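You operate a simulated robot arm through the tools that you are given. There is no shell and no other tool.

Carry out the task below with a simulated robot arm. There is one attempt and no reset: what you move stays moved.

## Task
Swap the green riser in the holder for the yellow one.
Fine: lay the old riser on the green work mat; screw the gate shut again.

Only the result counts: the job must be done as asked and must still hold three seconds after the hand-in. Knocking over, shifting, dropping, spilling or breaking anything else fails it.

## Robot
A 6-joint arm with a two-finger gripper, fixed in place. Base frame: the origin is on the floor under the middle of its stand, x ahead of it, y to its left, z up; the work surface is at about z = 900. Readings come in mm, rad, newtons and seconds.
It reaches about 1637 mm from its shoulder. Its first joint turns from -2.897 to 2.897 rad. Payload 3.43 kg.
The TCP is the grasp point between the finger pads, 20 mm short of the fingertips. In the tool frame z runs along the fingers and y along their closing line. The gripper opens to 190 mm; its body begins 248 mm behind the TCP.
Orientation is that of the tool frame in the base frame, as a unit quaternion [x, y, z, w]. With the fingers straight down and closing along the base's y, the tool's x points along the base's -x, its y along +y and its z along -z.

## Interface
- The arm moves only by the tool send_rows. Its argument "series" is a list of rows, each a list of 7 numbers: the finger opening in mm, from 0 to 190, then the shift along the base's x, y, z in mm, then the turn, a rotation vector about the base's x, y, z in rad. In form: [[jaw, dx, dy, dz, ax, ay, az], ...]. A call has 1 to 20 rows; each row shifts and turns the commanded pose from where the row before left it. A row lasts 0.2 s, in which the tool goes at most 50 mm and 0.15 rad; a call with a longer step from one row to the next is refused whole, and so is a gripper value outside its range. A pose out of reach is approached as far as the arm can. The call stops where the force on the tool passes 90 N (or 10 N more than at its start, if that is more) or the arm is blocked; 0.2 s more then pass. Each finger travels about 45 mm/s and halts on what it meets, pressing with about 27 N; the grip force reading is that of the motor and also rises with nothing between the fingers. The clock runs only during rows and for 0.2 s after the last one: add rows that do not move to give the fingers time. The reply holds the time, the measured pose of the TCP, the force on the tool along the base axes, the opening and the grip force, in the units named above and with some noise, with the torque about the TCP (base axes, N m) and any sound that the robot's microphone picked up.
- Cameras (640 x 400 px; columns grow to the right, rows downward): "scene" is fixed at [400.8, -501.1, 1622]; the picture's right is [0.52, -0.85, 0.00], its down [-0.66, -0.41, -0.63] and it looks along [0.54, 0.33, -0.77] (base axes); focal length 309 px, centre (320, 200). "wrist" rides on the gripper at [70, -8, -288] in the tool frame; the picture's right is [0.12, 0.99, 0.00], its down [-0.96, 0.11, -0.25] and it looks along [-0.25, 0.03, 0.97] (tool axes); focal length 261 px, centre (320, 200). There is no depth. A picture from a camera that has moved, and an enlarged one, comes with that camera's place and axes in the base frame and with its lens.
- snapshot(camera): a new picture of that camera. It takes no simulated time.
- slide_trunk(by): slides the trunk up (or, below 0, down) by that many mm; the arm rides with it, the base frame stays. It gives what a move gives, with no picture.
- enlarge(camera, box): a new picture of the part [left, top, right, bottom] of that camera's present view, enlarged. It takes no simulated time.
- hand_in(): hands the job in; it is judged then, once.

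Nothing tells you positions but the pictures and the camera data. Unless the task says otherwise, let go and move clear before handing in.

The tools are called after ">>>" by a JSON object that holds its "api" and its "payload". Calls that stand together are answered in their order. send_rows: Moves the arm, as the interface text tells. Its arguments: {"type":"object","properties":{"series":{"type":"array"}},"required":["series"]} The other tools are called the same way: slide_trunk (by) moves the trunk up or down; snapshot (camera) takes a picture; enlarge (camera, box) takes an enlarged picture of a part of a camera's view; hand_in () hands the job in.

At the start:

```text
time_s: 0.0
ee_pos: [714.1, 255.0, 1150.5]
ee_rot: [0.0, 1.0, 0.001, 0.0]
wrist_force: [-0.2, -0.1, 0.3]
ft_torque: [0.0, -0.01, 0.02]
gripper_width: 189.9
grasp_force: 0.1
trunk travel left (down, up): [-175.0, 65.0]
```

scene: 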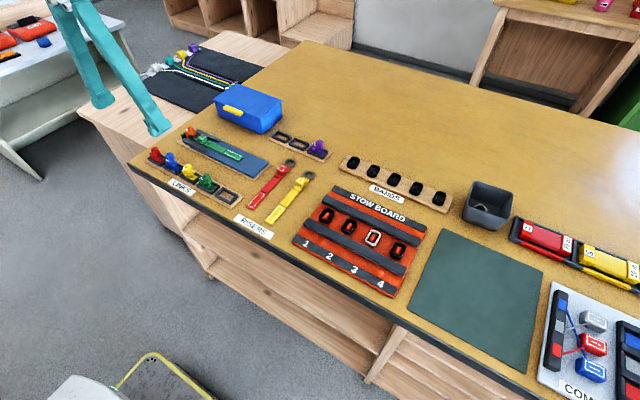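
wrist: 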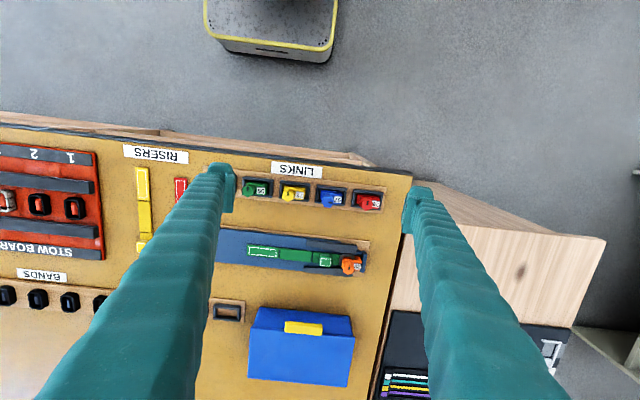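

I see the workbench with a holder carrying a green riser, red and yellow risers beside it, and the green mat further right. I'll take enlarged views first to locate things precisely.

>>> {"api": "enlarge", "payload": {"camera": "scene", "box": [130, 110, 340, 240]}}

>>> {"api": "enlarge", "payload": {"camera": "wrist", "box": [100, 130, 420, 330]}}

>>> {"api": "enlarge", "payload": {"camera": "scene", "box": [290, 140, 560, 310]}}

```text
3.05 times, centred on (235, 175) of scene
camera zoom: at [400.8, -501.1, 1622.0], right [0.52, -0.85, 0.0], down [-0.66, -0.41, -0.63], along [0.54, 0.33, -0.77], focal length 943 px, centre (579, 276)
```

zoom: 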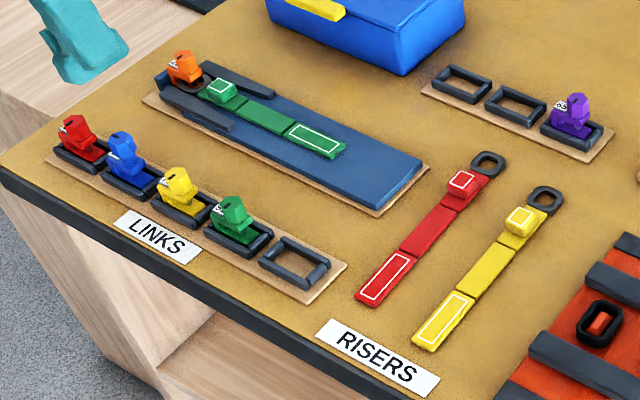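

```text
2.00 times, centred on (260, 230) of wrist
camera zoom: at [643.3, 245.2, 1438.7], right [-0.12, 0.99, 0.0], down [0.96, 0.11, 0.25], along [0.25, 0.03, -0.97], focal length 521 px, centre (440, 140)
```

zoom: 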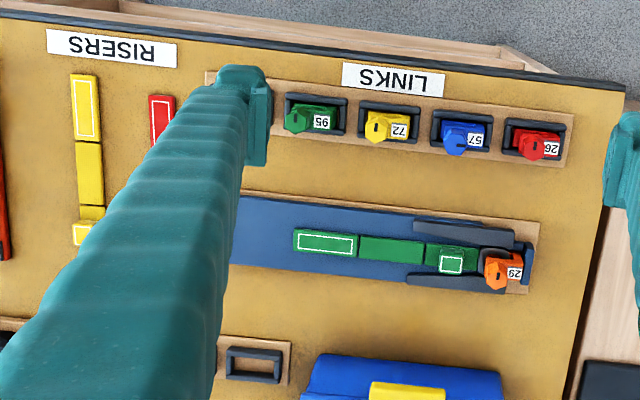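

```text
2.35 times, centred on (425, 225) of scene
camera zoom: at [400.8, -501.1, 1622.0], right [0.52, -0.85, 0.0], down [-0.66, -0.41, -0.63], along [0.54, 0.33, -0.77], focal length 728 px, centre (73, 141)
```

zoom: 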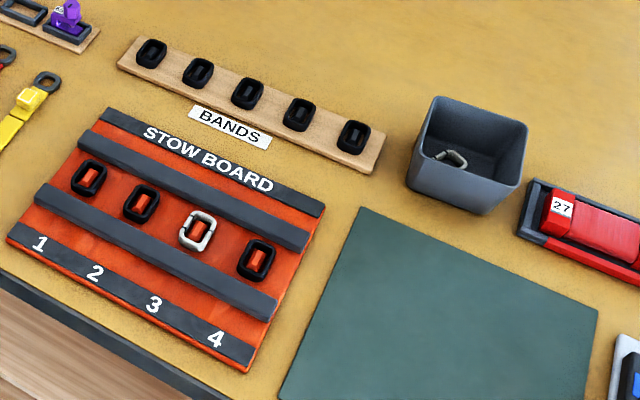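

I'll zoom in further on the holder's orange piece and the risers to understand how the riser is held.

>>> {"api": "enlarge", "payload": {"camera": "scene", "box": [170, 115, 250, 165]}}

>>> {"api": "enlarge", "payload": {"camera": "wrist", "box": [295, 230, 391, 290]}}

>>> {"api": "enlarge", "payload": {"camera": "scene", "box": [240, 150, 330, 240]}}

>>> {"api": "enlarge", "payload": {"camera": "scene", "box": [140, 140, 240, 205]}}

>>> {"api": "enlarge", "payload": {"camera": "scene", "box": [500, 200, 640, 400]}}

>>> {"api": "enlarge", "payload": {"camera": "scene", "box": [0, 0, 300, 140]}}

```text
8.00 times, centred on (210, 140) of scene
camera zoom: at [400.8, -501.1, 1622.0], right [0.52, -0.85, 0.0], down [-0.66, -0.41, -0.63], along [0.54, 0.33, -0.77], focal length 2475 px, centre (1200, 680)
```

zoom: 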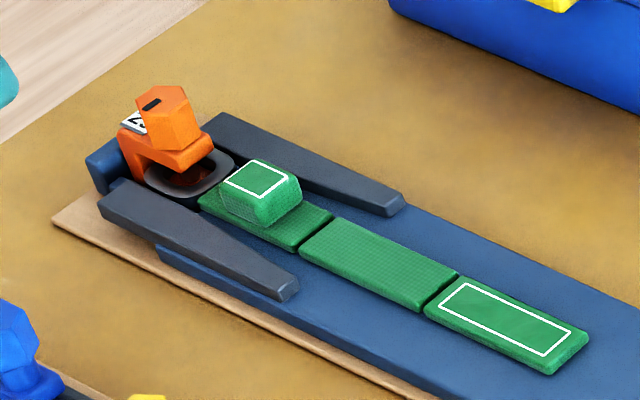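

```text
6.67 times, centred on (343, 260) of wrist
camera zoom: at [643.3, 245.2, 1438.7], right [-0.12, 0.99, 0.0], down [0.96, 0.11, 0.25], along [0.25, 0.03, -0.97], focal length 1738 px, centre (167, -200)
```

zoom: 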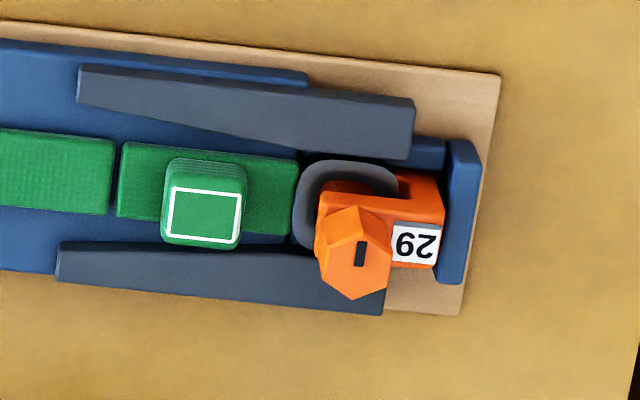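

```text
4.44 times, centred on (285, 195) of scene
camera zoom: at [400.8, -501.1, 1622.0], right [0.52, -0.85, 0.0], down [-0.66, -0.41, -0.63], along [0.54, 0.33, -0.77], focal length 1375 px, centre (476, 222)
```

zoom: 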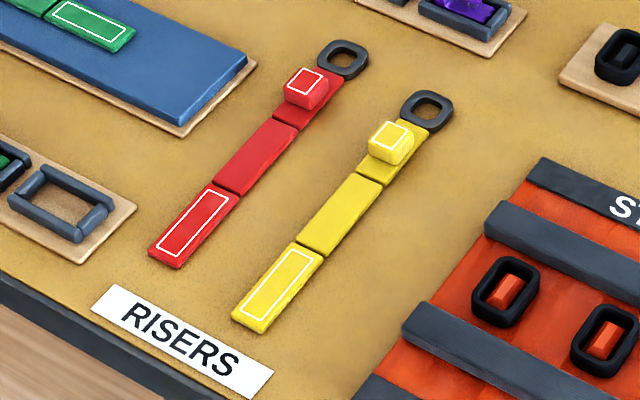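

```text
6.15 times, centred on (190, 172) of scene
camera zoom: at [400.8, -501.1, 1622.0], right [0.52, -0.85, 0.0], down [-0.66, -0.41, -0.63], along [0.54, 0.33, -0.77], focal length 1904 px, centre (1120, 369)
```

zoom: 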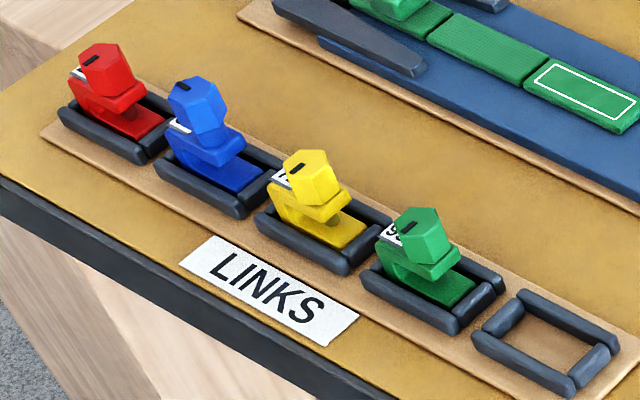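

```text
2.00 times, centred on (570, 300) of scene
camera zoom: at [400.8, -501.1, 1622.0], right [0.52, -0.85, 0.0], down [-0.66, -0.41, -0.63], along [0.54, 0.33, -0.77], focal length 619 px, centre (-180, 0)
```

zoom: 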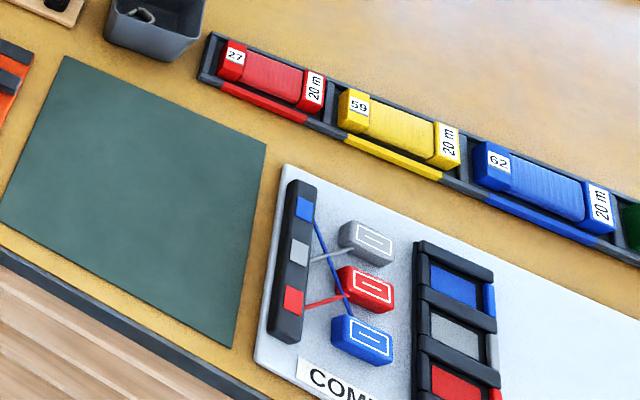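

```text
2.13 times, centred on (150, 70) of scene
camera zoom: at [400.8, -501.1, 1622.0], right [0.52, -0.85, 0.0], down [-0.66, -0.41, -0.63], along [0.54, 0.33, -0.77], focal length 660 px, centre (683, 477)
```

zoom: 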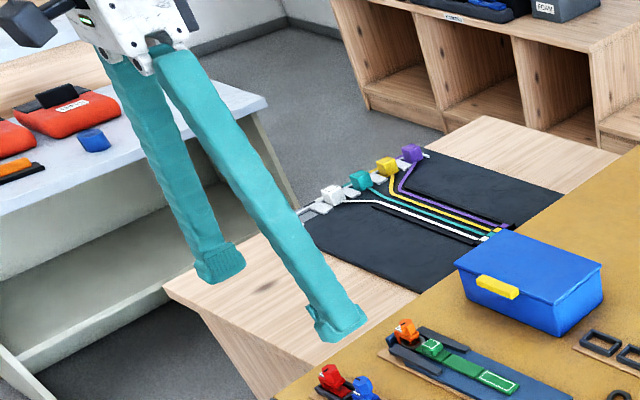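

I take the link's hex knob (the screw gate) to be near (907, 336, top z≈950), with the green riser's ring around its pin. The yellow riser lies along x at y≈-110. I'm moving above the knob for a closer look.

>>> {"api": "send_rows", "payload": {"series": [[190, 38, 16, -16, 0, 0, 0], [190, 38, 16, -16, 0, 0, 0], [190, 38, 16, -16, 0, 0, 0], [190, 38, 16, -16, 0, 0, 0], [190, 38, 16, -16, 0, 0, 0], [190, 0, 0, 0, 0, 0, 0]]}}

>>> {"api": "snapshot", "payload": {"camera": "wrist"}}

>>> {"api": "snapshot", "payload": {"camera": "scene"}}

```text
time_s: 1.4
ee_pos: [904.4, 337.1, 1071.0]
ee_rot: [0.0, 1.0, 0.001, -0.001]
wrist_force: [0.9, 0.6, -0.1]
ft_torque: [-0.04, 0.08, 0.01]
gripper_width: 190.2
grasp_force: 0.1
trunk travel left (down, up): [-175.0, 65.0]
```

```text
taken
camera wrist: at [834.2, 326.5, 1358.8], right [-0.12, 0.99, 0.0], down [0.96, 0.11, 0.25], along [0.24, 0.03, -0.97], focal length 261 px, centre (320, 200)
```

wrist: 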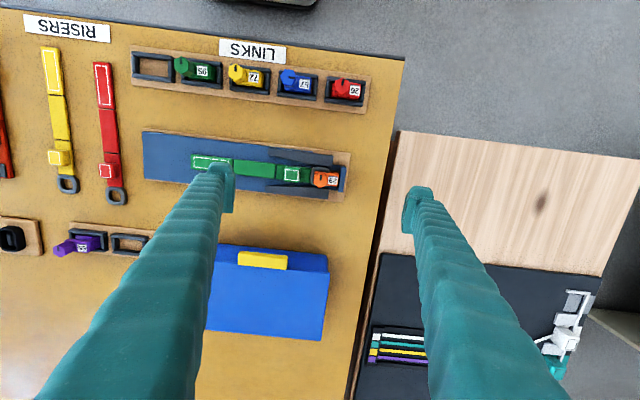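

```text
taken
```

scene: 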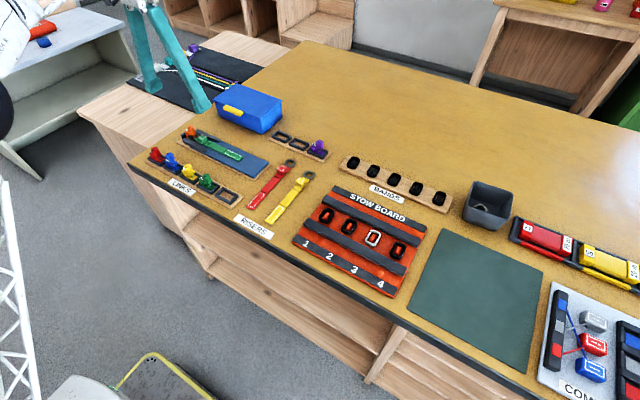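

The knob is now between the open fingers from above. I'll zoom in on it to refine its position and the heights of the parts around it.

>>> {"api": "enlarge", "payload": {"camera": "wrist", "box": [260, 140, 356, 200]}}

>>> {"api": "enlarge", "payload": {"camera": "scene", "box": [176, 116, 216, 141]}}

```text
6.67 times, centred on (308, 170) of wrist
camera zoom: at [834.2, 326.5, 1358.8], right [-0.12, 0.99, 0.0], down [0.96, 0.11, 0.25], along [0.24, 0.03, -0.97], focal length 1738 px, centre (400, 400)
```

zoom: 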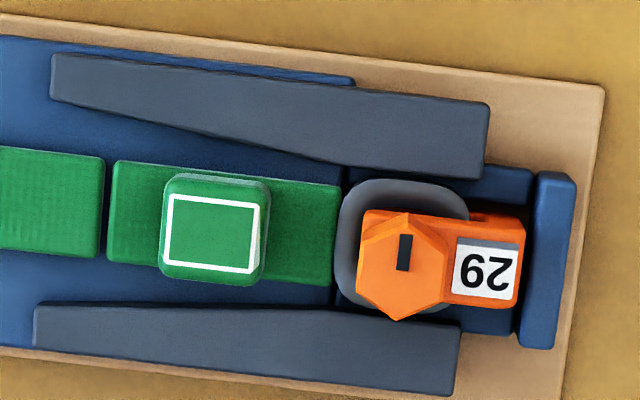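

```text
16.00 times, centred on (196, 128) of scene
camera zoom: at [400.8, -501.1, 1622.0], right [0.52, -0.85, 0.0], down [-0.66, -0.41, -0.63], along [0.54, 0.33, -0.77], focal length 4950 px, centre (2304, 1344)
```

zoom: 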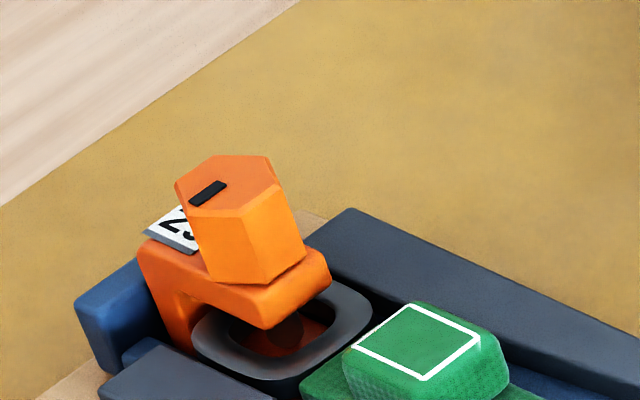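

I can see the hex knob and its radial mark clearly. One more zoom will give its exact orientation and centre.

>>> {"api": "enlarge", "payload": {"camera": "wrist", "box": [306, 165, 346, 190]}}

>>> {"api": "enlarge", "payload": {"camera": "wrist", "box": [130, 120, 370, 270]}}

```text
16.00 times, centred on (326, 178) of wrist
camera zoom: at [834.2, 326.5, 1358.8], right [-0.12, 0.99, 0.0], down [0.96, 0.11, 0.25], along [0.24, 0.03, -0.97], focal length 4170 px, centre (224, 560)
```

zoom: 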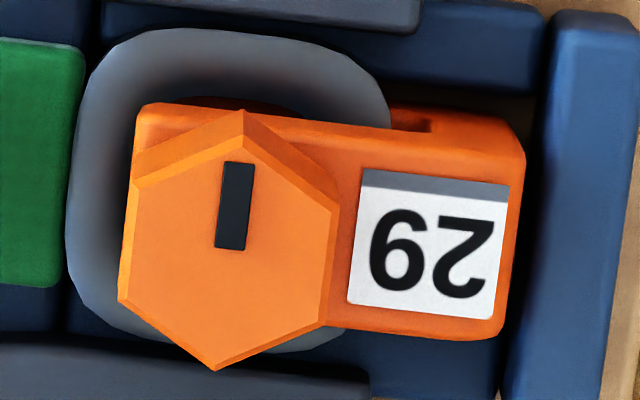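

```text
2.67 times, centred on (250, 195) of wrist
camera zoom: at [834.2, 326.5, 1358.8], right [-0.12, 0.99, 0.0], down [0.96, 0.11, 0.25], along [0.24, 0.03, -0.97], focal length 695 px, centre (507, 213)
```

zoom: 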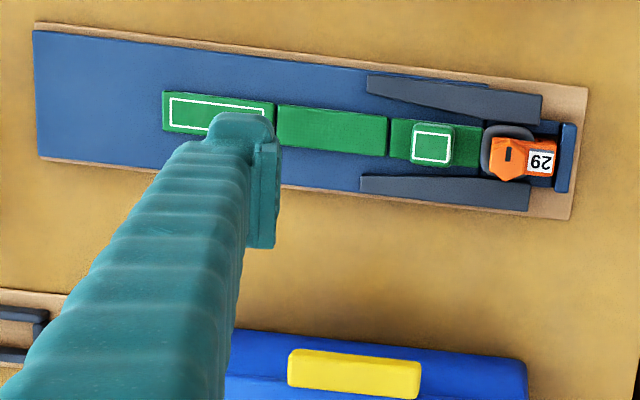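

The knob's centre is about (906, 336), its top at z≈953 and its underside at ≈934. Its flats face ±y, so the current yaw suits it. I'm narrowing the jaw and descending to just above it.

>>> {"api": "send_rows", "payload": {"series": [[60, 2, 0, 0, 0, 0, 0], [60, 0, 0, 0, 0, 0, 0], [60, 0, 0, 0, 0, 0, 0], [60, 0, 0, 0, 0, 0, 0], [60, 0, 0, 0, 0, 0, 0], [60, 0, 0, 0, 0, 0, 0], [60, 0, 0, 0, 0, 0, 0], [60, 0, 0, -22, 0, 0, 0], [60, 0, 0, -22, 0, 0, 0], [60, 0, 0, -22, 0, 0, 0], [60, 0, 0, -22, 0, 0, 0], [60, 0, 0, 0, 0, 0, 0]]}}

>>> {"api": "snapshot", "payload": {"camera": "wrist"}}

>>> {"api": "enlarge", "payload": {"camera": "scene", "box": [160, 100, 240, 150]}}

```text
time_s: 4.0
ee_pos: [906.3, 332.9, 983.0]
ee_rot: [0.0, 1.0, 0.0, 0.0]
wrist_force: [-0.6, -0.4, 0.4]
ft_torque: [0.0, 0.01, 0.01]
gripper_width: 59.9
grasp_force: 0.1
trunk travel left (down, up): [-175.0, 65.0]
```

```text
taken
camera wrist: at [835.6, 323.9, 1271.3], right [-0.12, 0.99, 0.0], down [0.96, 0.11, 0.25], along [0.25, 0.03, -0.97], focal length 261 px, centre (320, 200)
```

wrist: 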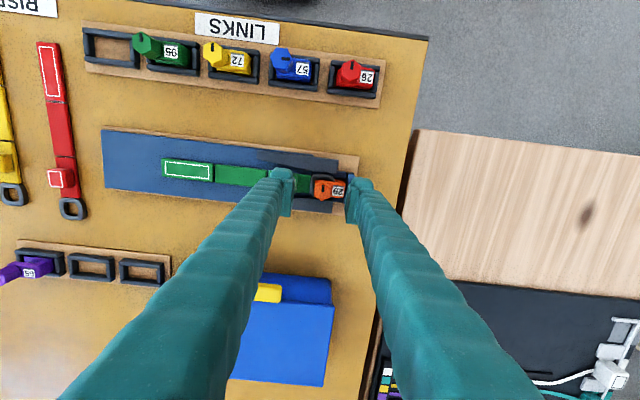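

```text
8.00 times, centred on (200, 125) of scene
camera zoom: at [400.8, -501.1, 1622.0], right [0.52, -0.85, 0.0], down [-0.66, -0.41, -0.63], along [0.54, 0.33, -0.77], focal length 2475 px, centre (1280, 800)
```

zoom: 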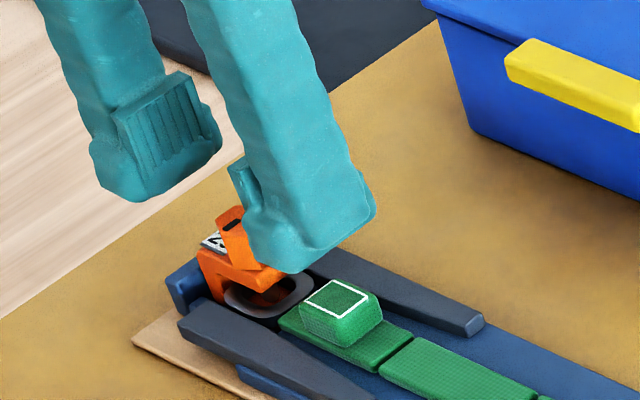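

The fingers straddle the knob with room to spare. I'll check the centring with a zoom before lowering around it.

>>> {"api": "enlarge", "payload": {"camera": "wrist", "box": [272, 160, 368, 220]}}

```text
6.67 times, centred on (320, 190) of wrist
camera zoom: at [835.6, 323.9, 1271.3], right [-0.12, 0.99, 0.0], down [0.96, 0.11, 0.25], along [0.25, 0.03, -0.97], focal length 1738 px, centre (320, 267)
```

zoom: 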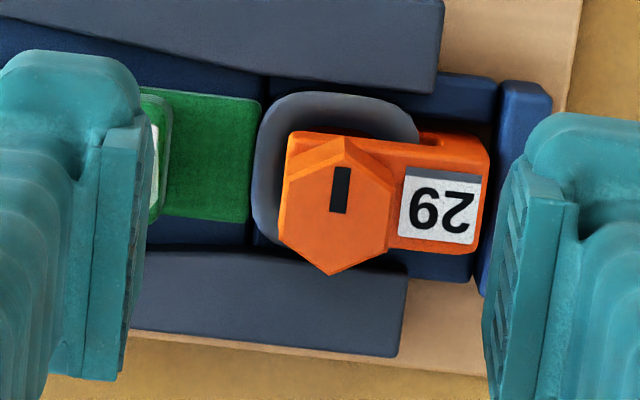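

The knob sits about 3 mm toward +y from the pad midpoint. I'll correct that and lower in two steps to grip height (TCP z≈958).

>>> {"api": "send_rows", "payload": {"series": [[60, 1, 3, 0, 0, 0, 0], [60, 0, 0, -10, 0, 0, 0], [60, 0, 0, -7, 0, 0, 0], [60, 0, 0, 0, 0, 0, 0], [60, 0, 0, 0, 0, 0, 0]]}}

>>> {"api": "enlarge", "payload": {"camera": "wrist", "box": [272, 160, 368, 220]}}

>>> {"api": "enlarge", "payload": {"camera": "scene", "box": [160, 100, 240, 150]}}

```text
time_s: 5.2
ee_pos: [907.4, 336.9, 964.8]
ee_rot: [0.001, 1.0, 0.0, 0.0]
wrist_force: [0.2, 0.3, 0.8]
ft_torque: [-0.01, 0.02, -0.04]
gripper_width: 60.2
grasp_force: 0.0
trunk travel left (down, up): [-175.0, 65.0]
```

```text
6.67 times, centred on (320, 190) of wrist
camera zoom: at [836.7, 326.9, 1253.3], right [-0.12, 0.99, 0.0], down [0.96, 0.11, 0.25], along [0.25, 0.03, -0.97], focal length 1738 px, centre (320, 267)
```

zoom: 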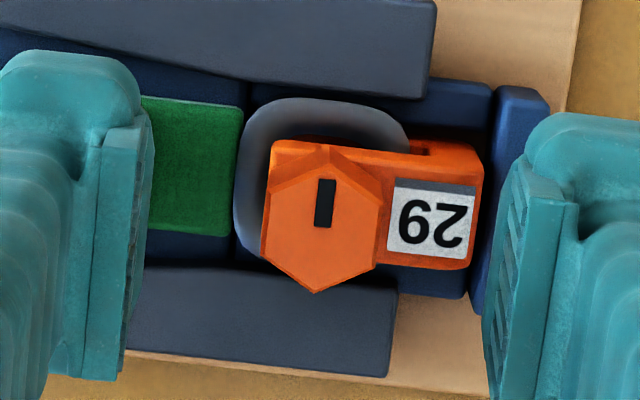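

```text
8.00 times, centred on (200, 125) of scene
camera zoom: at [400.8, -501.1, 1622.0], right [0.52, -0.85, 0.0], down [-0.66, -0.41, -0.63], along [0.54, 0.33, -0.77], focal length 2475 px, centre (1280, 800)
```

zoom: 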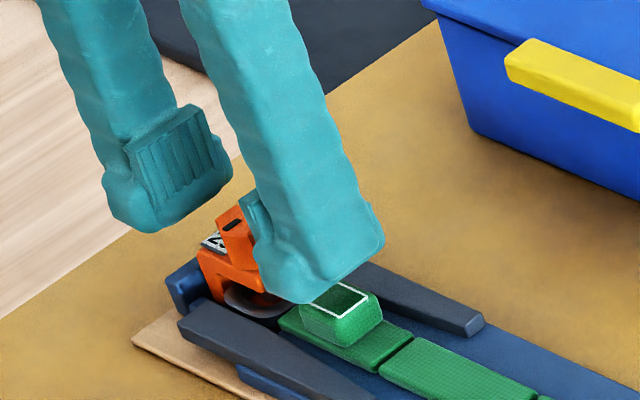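

The knob is centred now and the riser's handle top (~930) is safely below the fingertips. I'm lowering 6 mm and closing on the knob.

>>> {"api": "send_rows", "payload": {"series": [[60, 0, 0, -6, 0, 0, 0], [60, 0, 0, 0, 0, 0, 0], [40, 0, 0, 0, 0, 0, 0], [20, 0, 0, 0, 0, 0, 0], [10, 0, 0, 0, 0, 0, 0], [10, 0, 0, 0, 0, 0, 0], [10, 0, 0, 0, 0, 0, 0]]}}

>>> {"api": "enlarge", "payload": {"camera": "wrist", "box": [272, 160, 368, 220]}}

```text
time_s: 6.8
ee_pos: [907.2, 335.0, 959.2]
ee_rot: [0.0, 1.0, 0.0, 0.0]
wrist_force: [-0.5, 0.3, 0.4]
ft_torque: [-0.02, 0.01, 0.02]
gripper_width: 18.9
grasp_force: 27.7
trunk travel left (down, up): [-175.0, 65.0]
```

```text
6.67 times, centred on (320, 190) of wrist
camera zoom: at [836.7, 327.0, 1247.7], right [-0.12, 0.99, 0.0], down [0.96, 0.11, 0.25], along [0.25, 0.03, -0.97], focal length 1738 px, centre (320, 267)
```

zoom: 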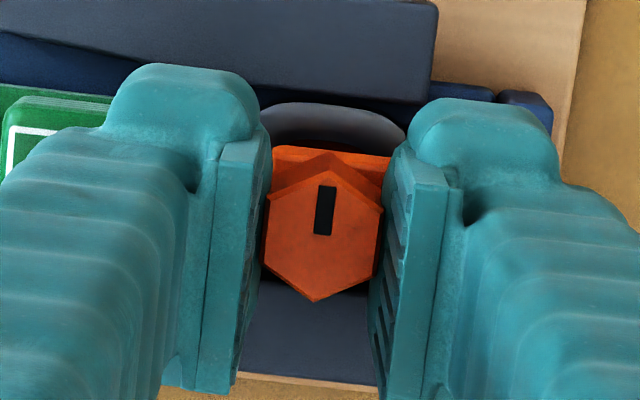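

I have the knob gripped (18.9 mm, 27 N). I'll start unscrewing with a counter-clockwise turn seen from above, checking torque and force after a small amount.

>>> {"api": "send_rows", "payload": {"series": [[10, 0, 0, 0, 0, 0, 0.1], [10, 0, 0, 0, 0, 0, 0.1], [10, 0, 0, 0, 0, 0, 0.1], [10, 0, 0, 0, 0, 0, 0.1], [10, 0, 0, 0, 0, 0, 0.1], [10, 0, 0, 0, 0, 0, 0]]}}

>>> {"api": "enlarge", "payload": {"camera": "wrist", "box": [272, 160, 368, 220]}}

>>> {"api": "enlarge", "payload": {"camera": "scene", "box": [160, 100, 240, 150]}}

```text
time_s: 8.2
ee_pos: [906.9, 337.4, 960.2]
ee_rot: [-0.248, 0.969, 0.001, 0.0]
wrist_force: [1.3, -1.5, 7.9]
ft_torque: [-0.01, -0.05, -0.03]
gripper_width: 18.9
grasp_force: 26.8
trunk travel left (down, up): [-175.0, 65.0]
```

```text
6.67 times, centred on (320, 190) of wrist
camera zoom: at [848.6, 295.3, 1248.1], right [-0.58, 0.81, 0.0], down [0.79, 0.56, 0.25], along [0.2, 0.14, -0.97], focal length 1738 px, centre (320, 267)
```

zoom: 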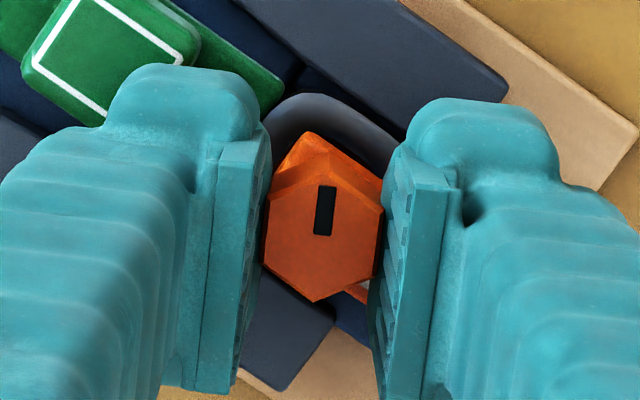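

```text
8.00 times, centred on (200, 125) of scene
camera zoom: at [400.8, -501.1, 1622.0], right [0.52, -0.85, 0.0], down [-0.66, -0.41, -0.63], along [0.54, 0.33, -0.77], focal length 2475 px, centre (1280, 800)
```

zoom: 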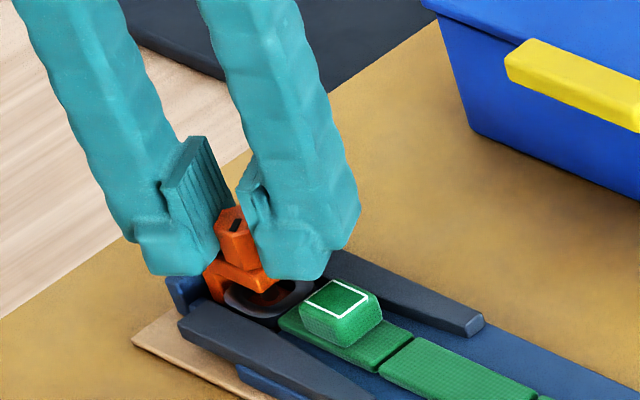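

The knob turns with the fingers and pushes slightly upward (8 N), which is consistent with it unscrewing. I'll continue counter-clockwise, rising a little with it.

>>> {"api": "send_rows", "payload": {"series": [[10, 0, 0, 0.3, 0, 0, 0.1], [10, 0, 0, 0.3, 0, 0, 0.1], [10, 0, 0, 0.3, 0, 0, 0.1], [10, 0, 0, 0.3, 0, 0, 0.1], [10, 0, 0, 0.3, 0, 0, 0.1], [10, 0, 0, 0.3, 0, 0, 0.1], [10, 0, 0, 0.3, 0, 0, 0.1], [10, 0, 0, 0.3, 0, 0, 0.1], [10, 0, 0, 0, 0, 0, 0]]}}

>>> {"api": "enlarge", "payload": {"camera": "scene", "box": [160, 100, 240, 150]}}

```text
time_s: 10.2
ee_pos: [905.9, 338.1, 962.3]
ee_rot: [-0.605, 0.796, 0.001, 0.0]
wrist_force: [-2.6, 1.9, 4.0]
ft_torque: [0.02, 0.09, -0.05]
gripper_width: 19.1
grasp_force: 27.5
trunk travel left (down, up): [-175.0, 65.0]
```

```text
8.00 times, centred on (200, 125) of scene
camera zoom: at [400.8, -501.1, 1622.0], right [0.52, -0.85, 0.0], down [-0.66, -0.41, -0.63], along [0.54, 0.33, -0.77], focal length 2475 px, centre (1280, 800)
```

zoom: 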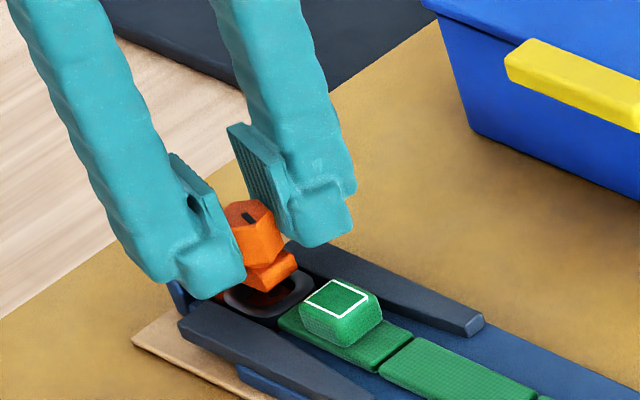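

The turn is at about 1.3 rad and the knob keeps rising. I'm continuing.

>>> {"api": "send_rows", "payload": {"series": [[10, 0, 0, 0.3, 0, 0, 0.1], [10, 0, 0, 0.3, 0, 0, 0.1], [10, 0, 0, 0.3, 0, 0, 0.1], [10, 0, 0, 0.3, 0, 0, 0.1], [10, 0, 0, 0.3, 0, 0, 0.1], [10, 0, 0, 0.3, 0, 0, 0.1], [10, 0, 0, 0.3, 0, 0, 0.1], [10, 0, 0, 0.3, 0, 0, 0.1], [10, 0, 0, 0.3, 0, 0, 0.1], [10, 0, 0, 0.3, 0, 0, 0.1], [10, 0, 0, 0, 0, 0, 0]]}}

>>> {"api": "enlarge", "payload": {"camera": "scene", "box": [160, 100, 240, 150]}}

>>> {"api": "enlarge", "payload": {"camera": "wrist", "box": [272, 160, 368, 220]}}

```text
time_s: 12.6
ee_pos: [906.4, 337.9, 965.7]
ee_rot: [0.913, -0.408, -0.001, 0.0]
wrist_force: [-4.7, -2.7, 2.3]
ft_torque: [-0.02, 0.18, -0.01]
gripper_width: 19.2
grasp_force: 27.5
trunk travel left (down, up): [-175.0, 65.0]
```

```text
8.00 times, centred on (200, 125) of scene
camera zoom: at [400.8, -501.1, 1622.0], right [0.52, -0.85, 0.0], down [-0.66, -0.41, -0.63], along [0.54, 0.33, -0.77], focal length 2475 px, centre (1280, 800)
```

zoom: 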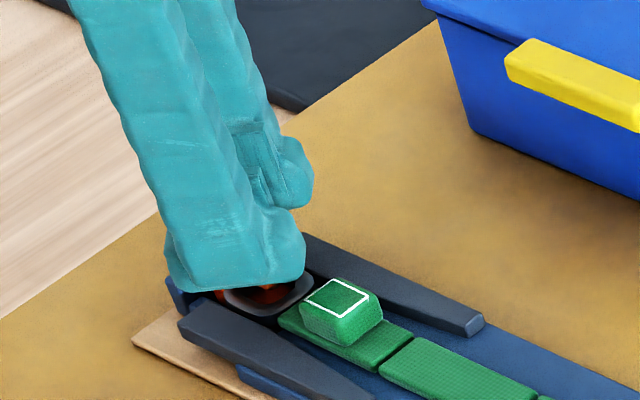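

```text
6.67 times, centred on (320, 190) of wrist
camera zoom: at [959.4, 289.4, 1253.2], right [-0.66, -0.75, 0.0], down [-0.73, 0.64, 0.25], along [-0.19, 0.16, -0.97], focal length 1738 px, centre (320, 267)
```

zoom: 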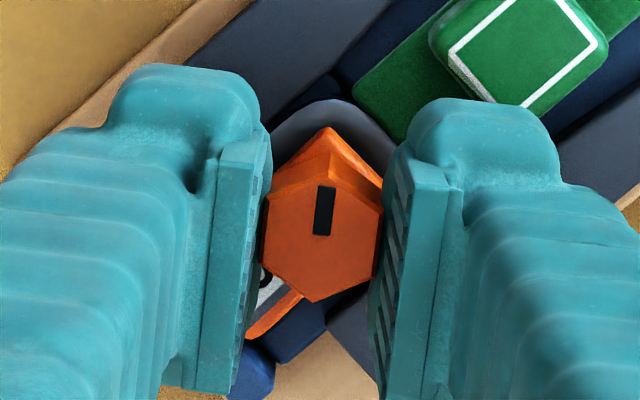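

I'm at 2.3 rad, with the force on the tool still slightly upward, so the thread is lifting the knob. I'll keep going in moderate increments.

>>> {"api": "send_rows", "payload": {"series": [[10, 0, 0, 0.3, 0, 0, 0.1], [10, 0, 0, 0.3, 0, 0, 0.1], [10, 0, 0, 0.3, 0, 0, 0.1], [10, 0, 0, 0.3, 0, 0, 0.1], [10, 0, 0, 0.3, 0, 0, 0.1], [10, 0, 0, 0.3, 0, 0, 0.1], [10, 0, 0, 0.3, 0, 0, 0.1], [10, 0, 0, 0, 0, 0, 0]]}}

>>> {"api": "enlarge", "payload": {"camera": "scene", "box": [160, 100, 240, 150]}}

>>> {"api": "enlarge", "payload": {"camera": "wrist", "box": [272, 160, 368, 220]}}

```text
time_s: 14.4
ee_pos: [907.2, 338.5, 968.0]
ee_rot: [0.997, -0.071, 0.0, 0.0]
wrist_force: [-9.6, 1.8, 1.7]
ft_torque: [0.13, 0.5, -0.07]
gripper_width: 18.9
grasp_force: 26.7
trunk travel left (down, up): [-175.0, 65.0]
```

```text
8.00 times, centred on (200, 125) of scene
camera zoom: at [400.8, -501.1, 1622.0], right [0.52, -0.85, 0.0], down [-0.66, -0.41, -0.63], along [0.54, 0.33, -0.77], focal length 2475 px, centre (1280, 800)
```

zoom: 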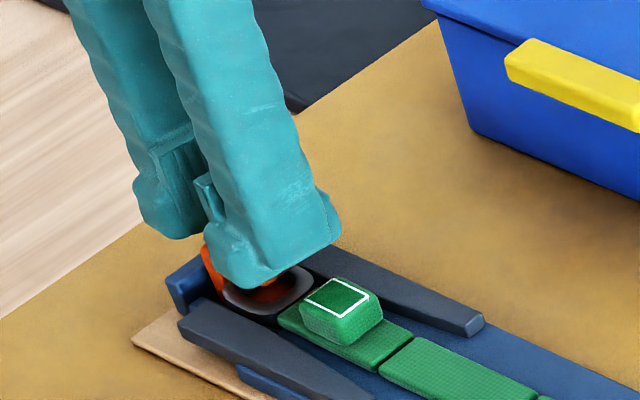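

```text
6.67 times, centred on (320, 190) of wrist
camera zoom: at [977.0, 335.4, 1255.6], right [-0.02, -1.0, 0.0], down [-0.97, 0.02, 0.25], along [-0.25, 0.01, -0.97], focal length 1738 px, centre (320, 267)
```

zoom: 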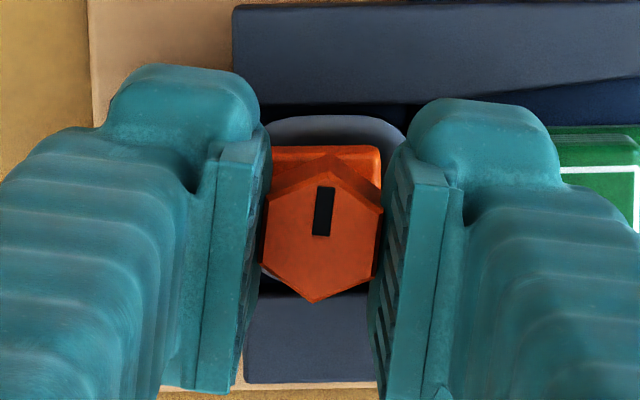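

The yaw is at 3.0 rad and the knob is about 8–9 mm up. There is a slight sideways load in x that I'll relieve while turning further.

>>> {"api": "send_rows", "payload": {"series": [[10, -0.8, 0, 0.3, 0, 0, 0.1], [10, 0, 0, 0.3, 0, 0, 0.1], [10, 0, 0, 0.3, 0, 0, 0.1], [10, 0, 0, 0.3, 0, 0, 0.1], [10, 0, 0, 0.3, 0, 0, 0.1], [10, 0, 0, 0, 0, 0, 0]]}}

>>> {"api": "enlarge", "payload": {"camera": "scene", "box": [160, 100, 240, 150]}}

>>> {"api": "enlarge", "payload": {"camera": "wrist", "box": [272, 160, 368, 220]}}

```text
time_s: 15.8
ee_pos: [906.4, 340.3, 969.9]
ee_rot: [0.992, 0.126, 0.001, 0.001]
wrist_force: [-1.7, -0.8, 2.4]
ft_torque: [-0.05, 0.06, -0.03]
gripper_width: 18.9
grasp_force: 26.8
out of reach, approached as far as the arm can: row 5
trunk travel left (down, up): [-175.0, 65.0]
```

```text
8.00 times, centred on (200, 125) of scene
camera zoom: at [400.8, -501.1, 1622.0], right [0.52, -0.85, 0.0], down [-0.66, -0.41, -0.63], along [0.54, 0.33, -0.77], focal length 2475 px, centre (1280, 800)
```

zoom: 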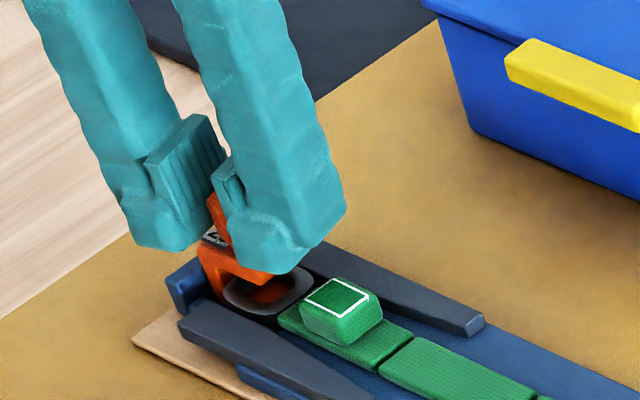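

```text
6.67 times, centred on (320, 190) of wrist
camera zoom: at [971.2, 365.0, 1256.5], right [0.36, -0.93, 0.0], down [-0.9, -0.35, 0.25], along [-0.23, -0.09, -0.97], focal length 1738 px, centre (320, 267)
```

zoom: 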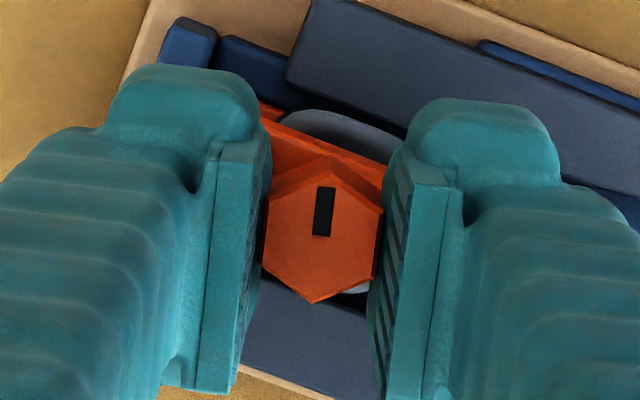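

The last joint has reached its limit after about 3.4 rad. I'll let go, back up straight, and look at how far the gate pin has risen.

>>> {"api": "send_rows", "payload": {"series": [[40, 0, 0, 0, 0, 0, 0], [60, 0, 0, 0, 0, 0, 0], [60, 0, 0, 0, 0, 0, 0], [60, 0, 0, 30, 0, 0, 0], [60, 0, 0, 40, 0, 0, 0], [60, 0, 0, 40, 0, 0, 0], [60, 0, 0, 0, 0, 0, 0]]}}

>>> {"api": "enlarge", "payload": {"camera": "scene", "box": [176, 112, 224, 142]}}

>>> {"api": "enlarge", "payload": {"camera": "wrist", "box": [272, 130, 368, 190]}}

```text
time_s: 17.4
ee_pos: [906.1, 339.2, 1076.7]
ee_rot: [0.992, 0.125, 0.0, 0.002]
wrist_force: [-0.5, 0.3, 0.6]
ft_torque: [-0.02, 0.02, 0.01]
gripper_width: 59.7
grasp_force: 0.0
trunk travel left (down, up): [-175.0, 65.0]
```

```text
13.33 times, centred on (200, 127) of scene
camera zoom: at [400.8, -501.1, 1622.0], right [0.52, -0.85, 0.0], down [-0.66, -0.41, -0.63], along [0.54, 0.33, -0.77], focal length 4125 px, centre (1920, 1173)
```

zoom: 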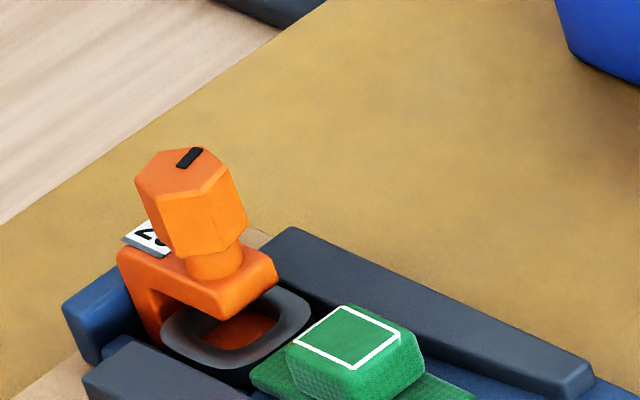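

```text
6.67 times, centred on (320, 160) of wrist
camera zoom: at [972.1, 364.4, 1365.2], right [0.36, -0.93, 0.0], down [-0.9, -0.35, 0.25], along [-0.23, -0.09, -0.97], focal length 1738 px, centre (320, 467)
```

zoom: 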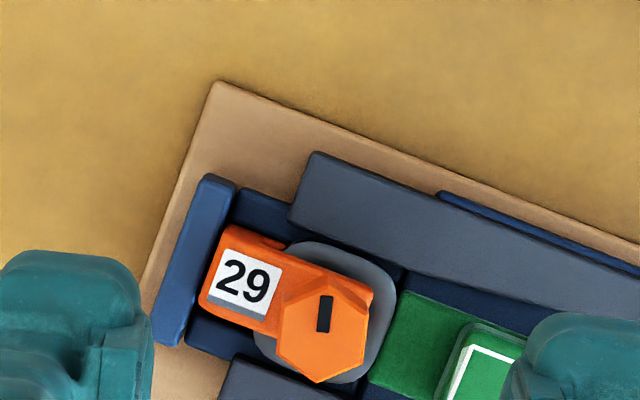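

The knob is clearly raised, with its neck showing. I'll zoom in to see whether the pin has fully cleared the ring.

>>> {"api": "enlarge", "payload": {"camera": "scene", "box": [184, 128, 208, 143]}}

>>> {"api": "enlarge", "payload": {"camera": "scene", "box": [144, 148, 216, 193]}}

```text
16.00 times, centred on (196, 136) of scene
camera zoom: at [400.8, -501.1, 1622.0], right [0.52, -0.85, 0.0], down [-0.66, -0.41, -0.63], along [0.54, 0.33, -0.77], focal length 4950 px, centre (2304, 1232)
```

zoom: 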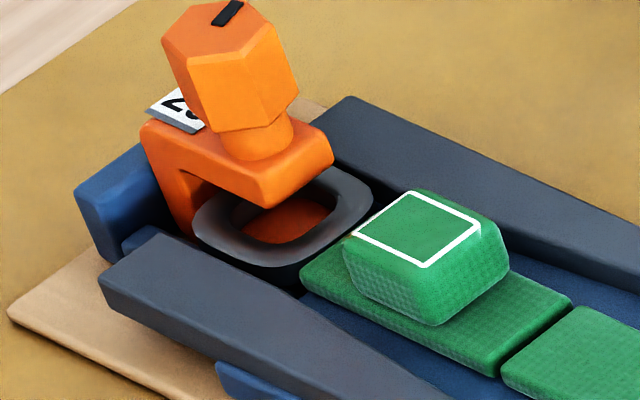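

```text
8.89 times, centred on (180, 170) of scene
camera zoom: at [400.8, -501.1, 1622.0], right [0.52, -0.85, 0.0], down [-0.66, -0.41, -0.63], along [0.54, 0.33, -0.77], focal length 2750 px, centre (1564, 462)
```

zoom: 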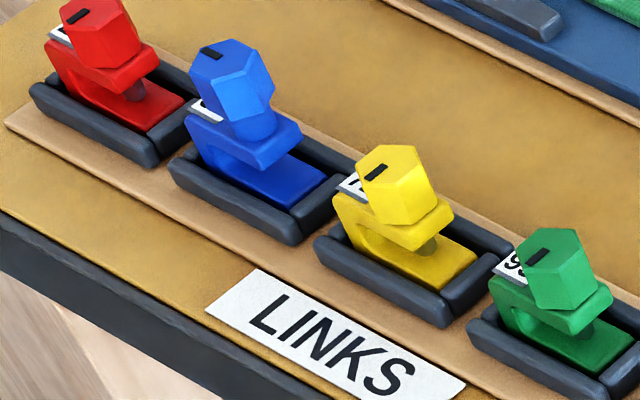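

Compared with the other links, the blue one appears to have its gate open (neck showing, no pin) and orange now looks similar. I'll compare them closely.

>>> {"api": "enlarge", "payload": {"camera": "scene", "box": [160, 148, 184, 163]}}

>>> {"api": "enlarge", "payload": {"camera": "scene", "box": [180, 118, 204, 133]}}

>>> {"api": "enlarge", "payload": {"camera": "scene", "box": [180, 161, 204, 176]}}

```text
16.00 times, centred on (172, 156) of scene
camera zoom: at [400.8, -501.1, 1622.0], right [0.52, -0.85, 0.0], down [-0.66, -0.41, -0.63], along [0.54, 0.33, -0.77], focal length 4950 px, centre (2688, 912)
```

zoom: 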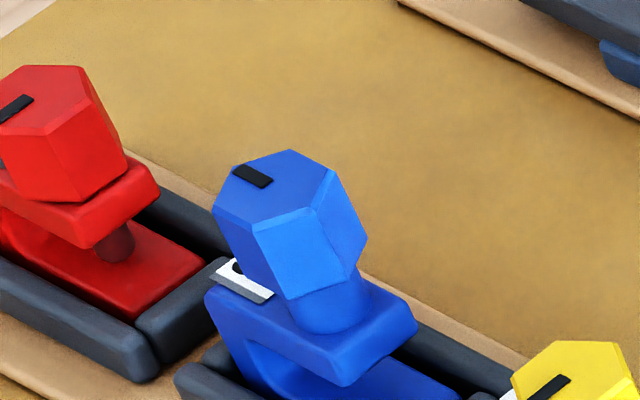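

```text
16.00 times, centred on (192, 126) of scene
camera zoom: at [400.8, -501.1, 1622.0], right [0.52, -0.85, 0.0], down [-0.66, -0.41, -0.63], along [0.54, 0.33, -0.77], focal length 4950 px, centre (2368, 1392)
```

zoom: 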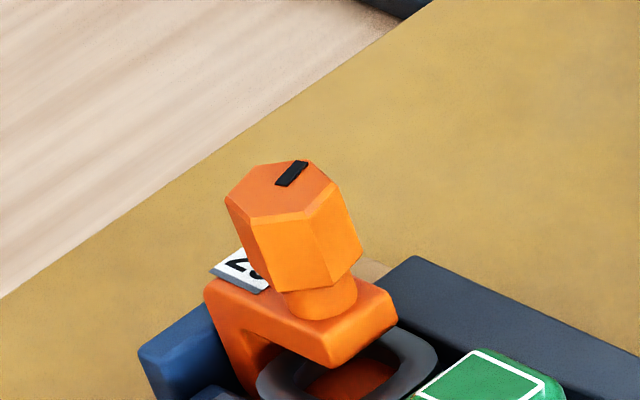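

```text
16.00 times, centred on (192, 168) of scene
camera zoom: at [400.8, -501.1, 1622.0], right [0.52, -0.85, 0.0], down [-0.66, -0.41, -0.63], along [0.54, 0.33, -0.77], focal length 4950 px, centre (2368, 704)
```

zoom: 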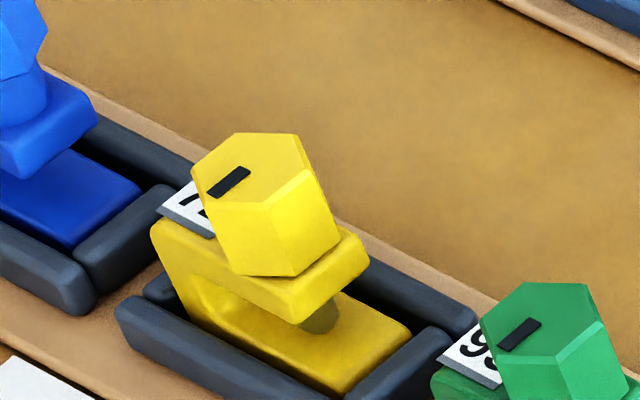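

By comparison the blue link's gate has been turned about 270° with a longer neck, while orange is at about 195°. I'll rotate the gripper back by 120°, regrip the hex, and unscrew a further ~75°.

>>> {"api": "send_rows", "payload": {"series": [[60, 0, 0, 0, 0, 0, -0.15], [60, 0, 0, 0, 0, 0, -0.15], [60, 0, 0, 0, 0, 0, -0.15], [60, 0, 0, 0, 0, 0, -0.15], [60, 0, 0, 0, 0, 0, -0.15], [60, 0, 0, 0, 0, 0, -0.15], [60, 0, 0, 0, 0, 0, -0.15], [60, 0, 0, 0, 0, 0, -0.15], [60, 0, 0, 0, 0, 0, -0.15], [60, 0, 0, 0, 0, 0, -0.15], [60, 0, 0, 0, 0, 0, -0.15], [60, 0, 0, 0, 0, 0, -0.15], [60, 0, 0, 0, 0, 0, -0.15], [60, 0, 0, 0, 0, 0, -0.15], [60, 0, 0, 0, 0, 0, 0]]}}

>>> {"api": "enlarge", "payload": {"camera": "wrist", "box": [256, 130, 384, 210]}}

```text
time_s: 20.6
ee_pos: [906.4, 338.6, 1079.5]
ee_rot: [-0.602, 0.798, 0.001, -0.001]
wrist_force: [0.4, -0.1, 0.1]
ft_torque: [0.0, 0.01, 0.0]
gripper_width: 60.1
grasp_force: 0.1
trunk travel left (down, up): [-175.0, 65.0]
```

```text
5.00 times, centred on (320, 170) of wrist
camera zoom: at [895.6, 266.8, 1366.7], right [-0.99, 0.16, 0.0], down [0.15, 0.96, 0.25], along [0.04, 0.24, -0.97], focal length 1303 px, centre (320, 350)
```

zoom: 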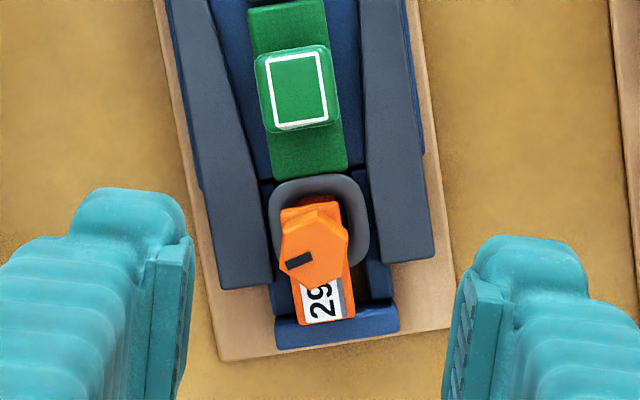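

The yaw is 1.29 rad, aligned with the hex flats. I'm shifting slightly to centre on the knob, lowering, then checking centring before gripping.

>>> {"api": "send_rows", "payload": {"series": [[60, 1, -2.5, 0, 0, 0, 0], [60, 0, 0, -30, 0, 0, 0], [60, 0, 0, -30, 0, 0, 0], [60, 0, 0, -30, 0, 0, 0], [60, 0, 0, 0, 0, 0, 0], [60, 0, 0, 0, 0, 0, 0]]}}

>>> {"api": "enlarge", "payload": {"camera": "wrist", "box": [272, 160, 368, 220]}}

```text
time_s: 22.0
ee_pos: [906.3, 333.5, 989.8]
ee_rot: [-0.603, 0.798, 0.002, -0.001]
wrist_force: [-0.7, 0.0, -0.4]
ft_torque: [0.01, -0.02, 0.02]
gripper_width: 60.3
grasp_force: 0.2
trunk travel left (down, up): [-175.0, 65.0]
```

```text
6.67 times, centred on (320, 190) of wrist
camera zoom: at [895.8, 262.8, 1276.1], right [-0.99, 0.16, 0.0], down [0.15, 0.96, 0.25], along [0.04, 0.24, -0.97], focal length 1738 px, centre (320, 267)
```

zoom: 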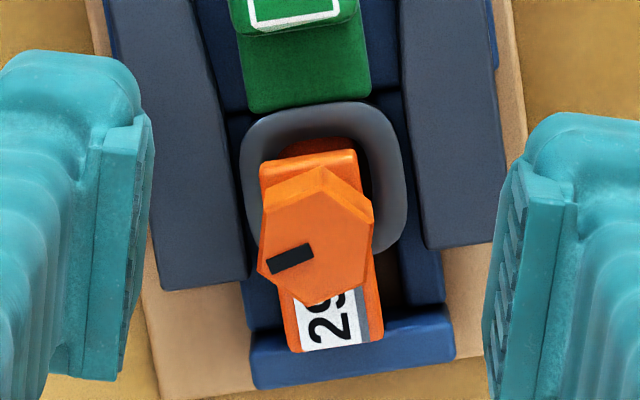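

The knob is centred and the flats line up. I'm descending and gripping.

>>> {"api": "send_rows", "payload": {"series": [[60, 0, 0, -10, 0, 0, 0], [60, 0, 0, -9, 0, 0, 0], [60, 0, 0, 0, 0, 0, 0], [40, 0, 0, 0, 0, 0, 0], [20, 0, 0, 0, 0, 0, 0], [10, 0, 0, 0, 0, 0, 0], [10, 0, 0, 0, 0, 0, 0], [10, 0, 0, 0, 0, 0, 0]]}}

>>> {"api": "enlarge", "payload": {"camera": "wrist", "box": [272, 160, 368, 220]}}

```text
time_s: 23.8
ee_pos: [906.4, 335.0, 969.7]
ee_rot: [-0.603, 0.798, 0.001, -0.001]
wrist_force: [0.5, 0.4, 0.4]
ft_torque: [0.02, 0.02, -0.01]
gripper_width: 18.9
grasp_force: 26.8
trunk travel left (down, up): [-175.0, 65.0]
```

```text
6.67 times, centred on (320, 190) of wrist
camera zoom: at [896.1, 262.6, 1256.9], right [-0.99, 0.16, 0.0], down [0.15, 0.96, 0.25], along [0.04, 0.24, -0.97], focal length 1738 px, centre (320, 267)
```

zoom: 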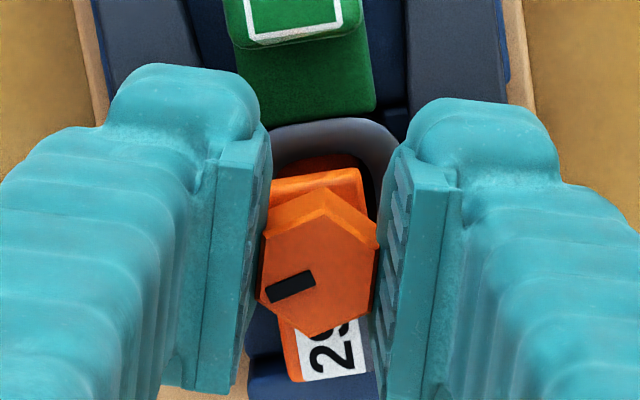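

The knob is gripped again. I'm continuing counter-clockwise and watching torque for the end stop.

>>> {"api": "send_rows", "payload": {"series": [[10, 0, 0, 0.3, 0, 0, 0.1], [10, 0, 0, 0.3, 0, 0, 0.1], [10, 0, 0, 0.3, 0, 0, 0.1], [10, 0, 0, 0.3, 0, 0, 0.1], [10, 0, 0, 0.3, 0, 0, 0.1], [10, 0, 0, 0.3, 0, 0, 0.1], [10, 0, 0, 0.3, 0, 0, 0.1], [10, 0, 0, 0, 0, 0, 0]]}}

>>> {"api": "enlarge", "payload": {"camera": "wrist", "box": [272, 160, 368, 220]}}

```text
time_s: 25.6
ee_pos: [908.4, 336.3, 972.3]
ee_rot: [0.84, -0.542, -0.001, 0.001]
wrist_force: [0.6, -1.5, -0.1]
ft_torque: [-0.08, -0.01, 0.02]
gripper_width: 19.0
grasp_force: 27.0
trunk travel left (down, up): [-175.0, 65.0]
```

```text
6.67 times, centred on (320, 190) of wrist
camera zoom: at [944.6, 273.6, 1259.6], right [-0.86, -0.52, 0.0], down [-0.5, 0.83, 0.25], along [-0.13, 0.21, -0.97], focal length 1738 px, centre (320, 267)
```

zoom: 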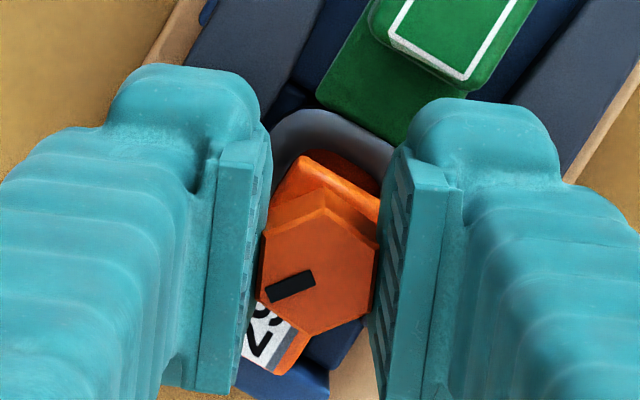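

It is turning freely with no stop yet. Continuing another 0.6 rad to match the blue link's open state.

>>> {"api": "send_rows", "payload": {"series": [[10, 0, 0, 0.3, 0, 0, 0.1], [10, 0, 0, 0.3, 0, 0, 0.1], [10, 0, 0, 0.3, 0, 0, 0.1], [10, 0, 0, 0.3, 0, 0, 0.1], [10, 0, 0, 0.3, 0, 0, 0.1], [10, 0, 0, 0.3, 0, 0, 0.1], [10, 0, 0, 0, 0, 0, 0]]}}

>>> {"api": "enlarge", "payload": {"camera": "wrist", "box": [272, 160, 368, 220]}}

>>> {"api": "enlarge", "payload": {"camera": "scene", "box": [160, 100, 240, 150]}}

```text
time_s: 27.2
ee_pos: [907.2, 334.7, 972.6]
ee_rot: [0.963, -0.27, 0.0, 0.002]
wrist_force: [0.4, 0.2, 0.3]
ft_torque: [0.03, -0.03, -0.01]
gripper_width: 19.0
grasp_force: 27.3
trunk travel left (down, up): [-175.0, 65.0]
```

```text
6.67 times, centred on (320, 190) of wrist
camera zoom: at [971.9, 305.6, 1261.3], right [-0.41, -0.91, 0.0], down [-0.88, 0.4, 0.25], along [-0.23, 0.1, -0.97], focal length 1738 px, centre (320, 267)
```

zoom: 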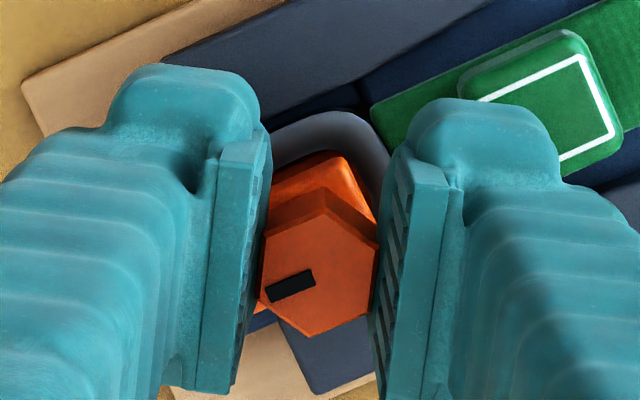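

```text
8.00 times, centred on (200, 125) of scene
camera zoom: at [400.8, -501.1, 1622.0], right [0.52, -0.85, 0.0], down [-0.66, -0.41, -0.63], along [0.54, 0.33, -0.77], focal length 2475 px, centre (1280, 800)
```

zoom: 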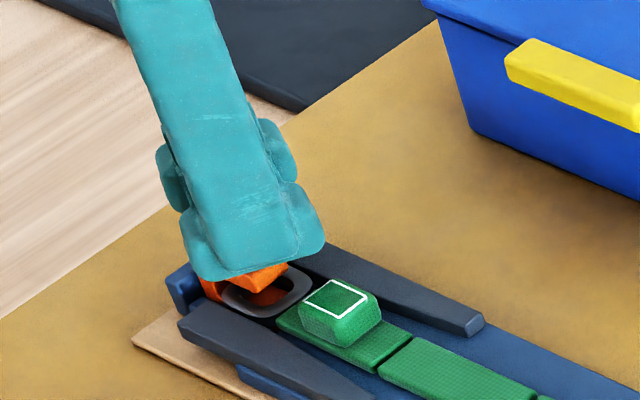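

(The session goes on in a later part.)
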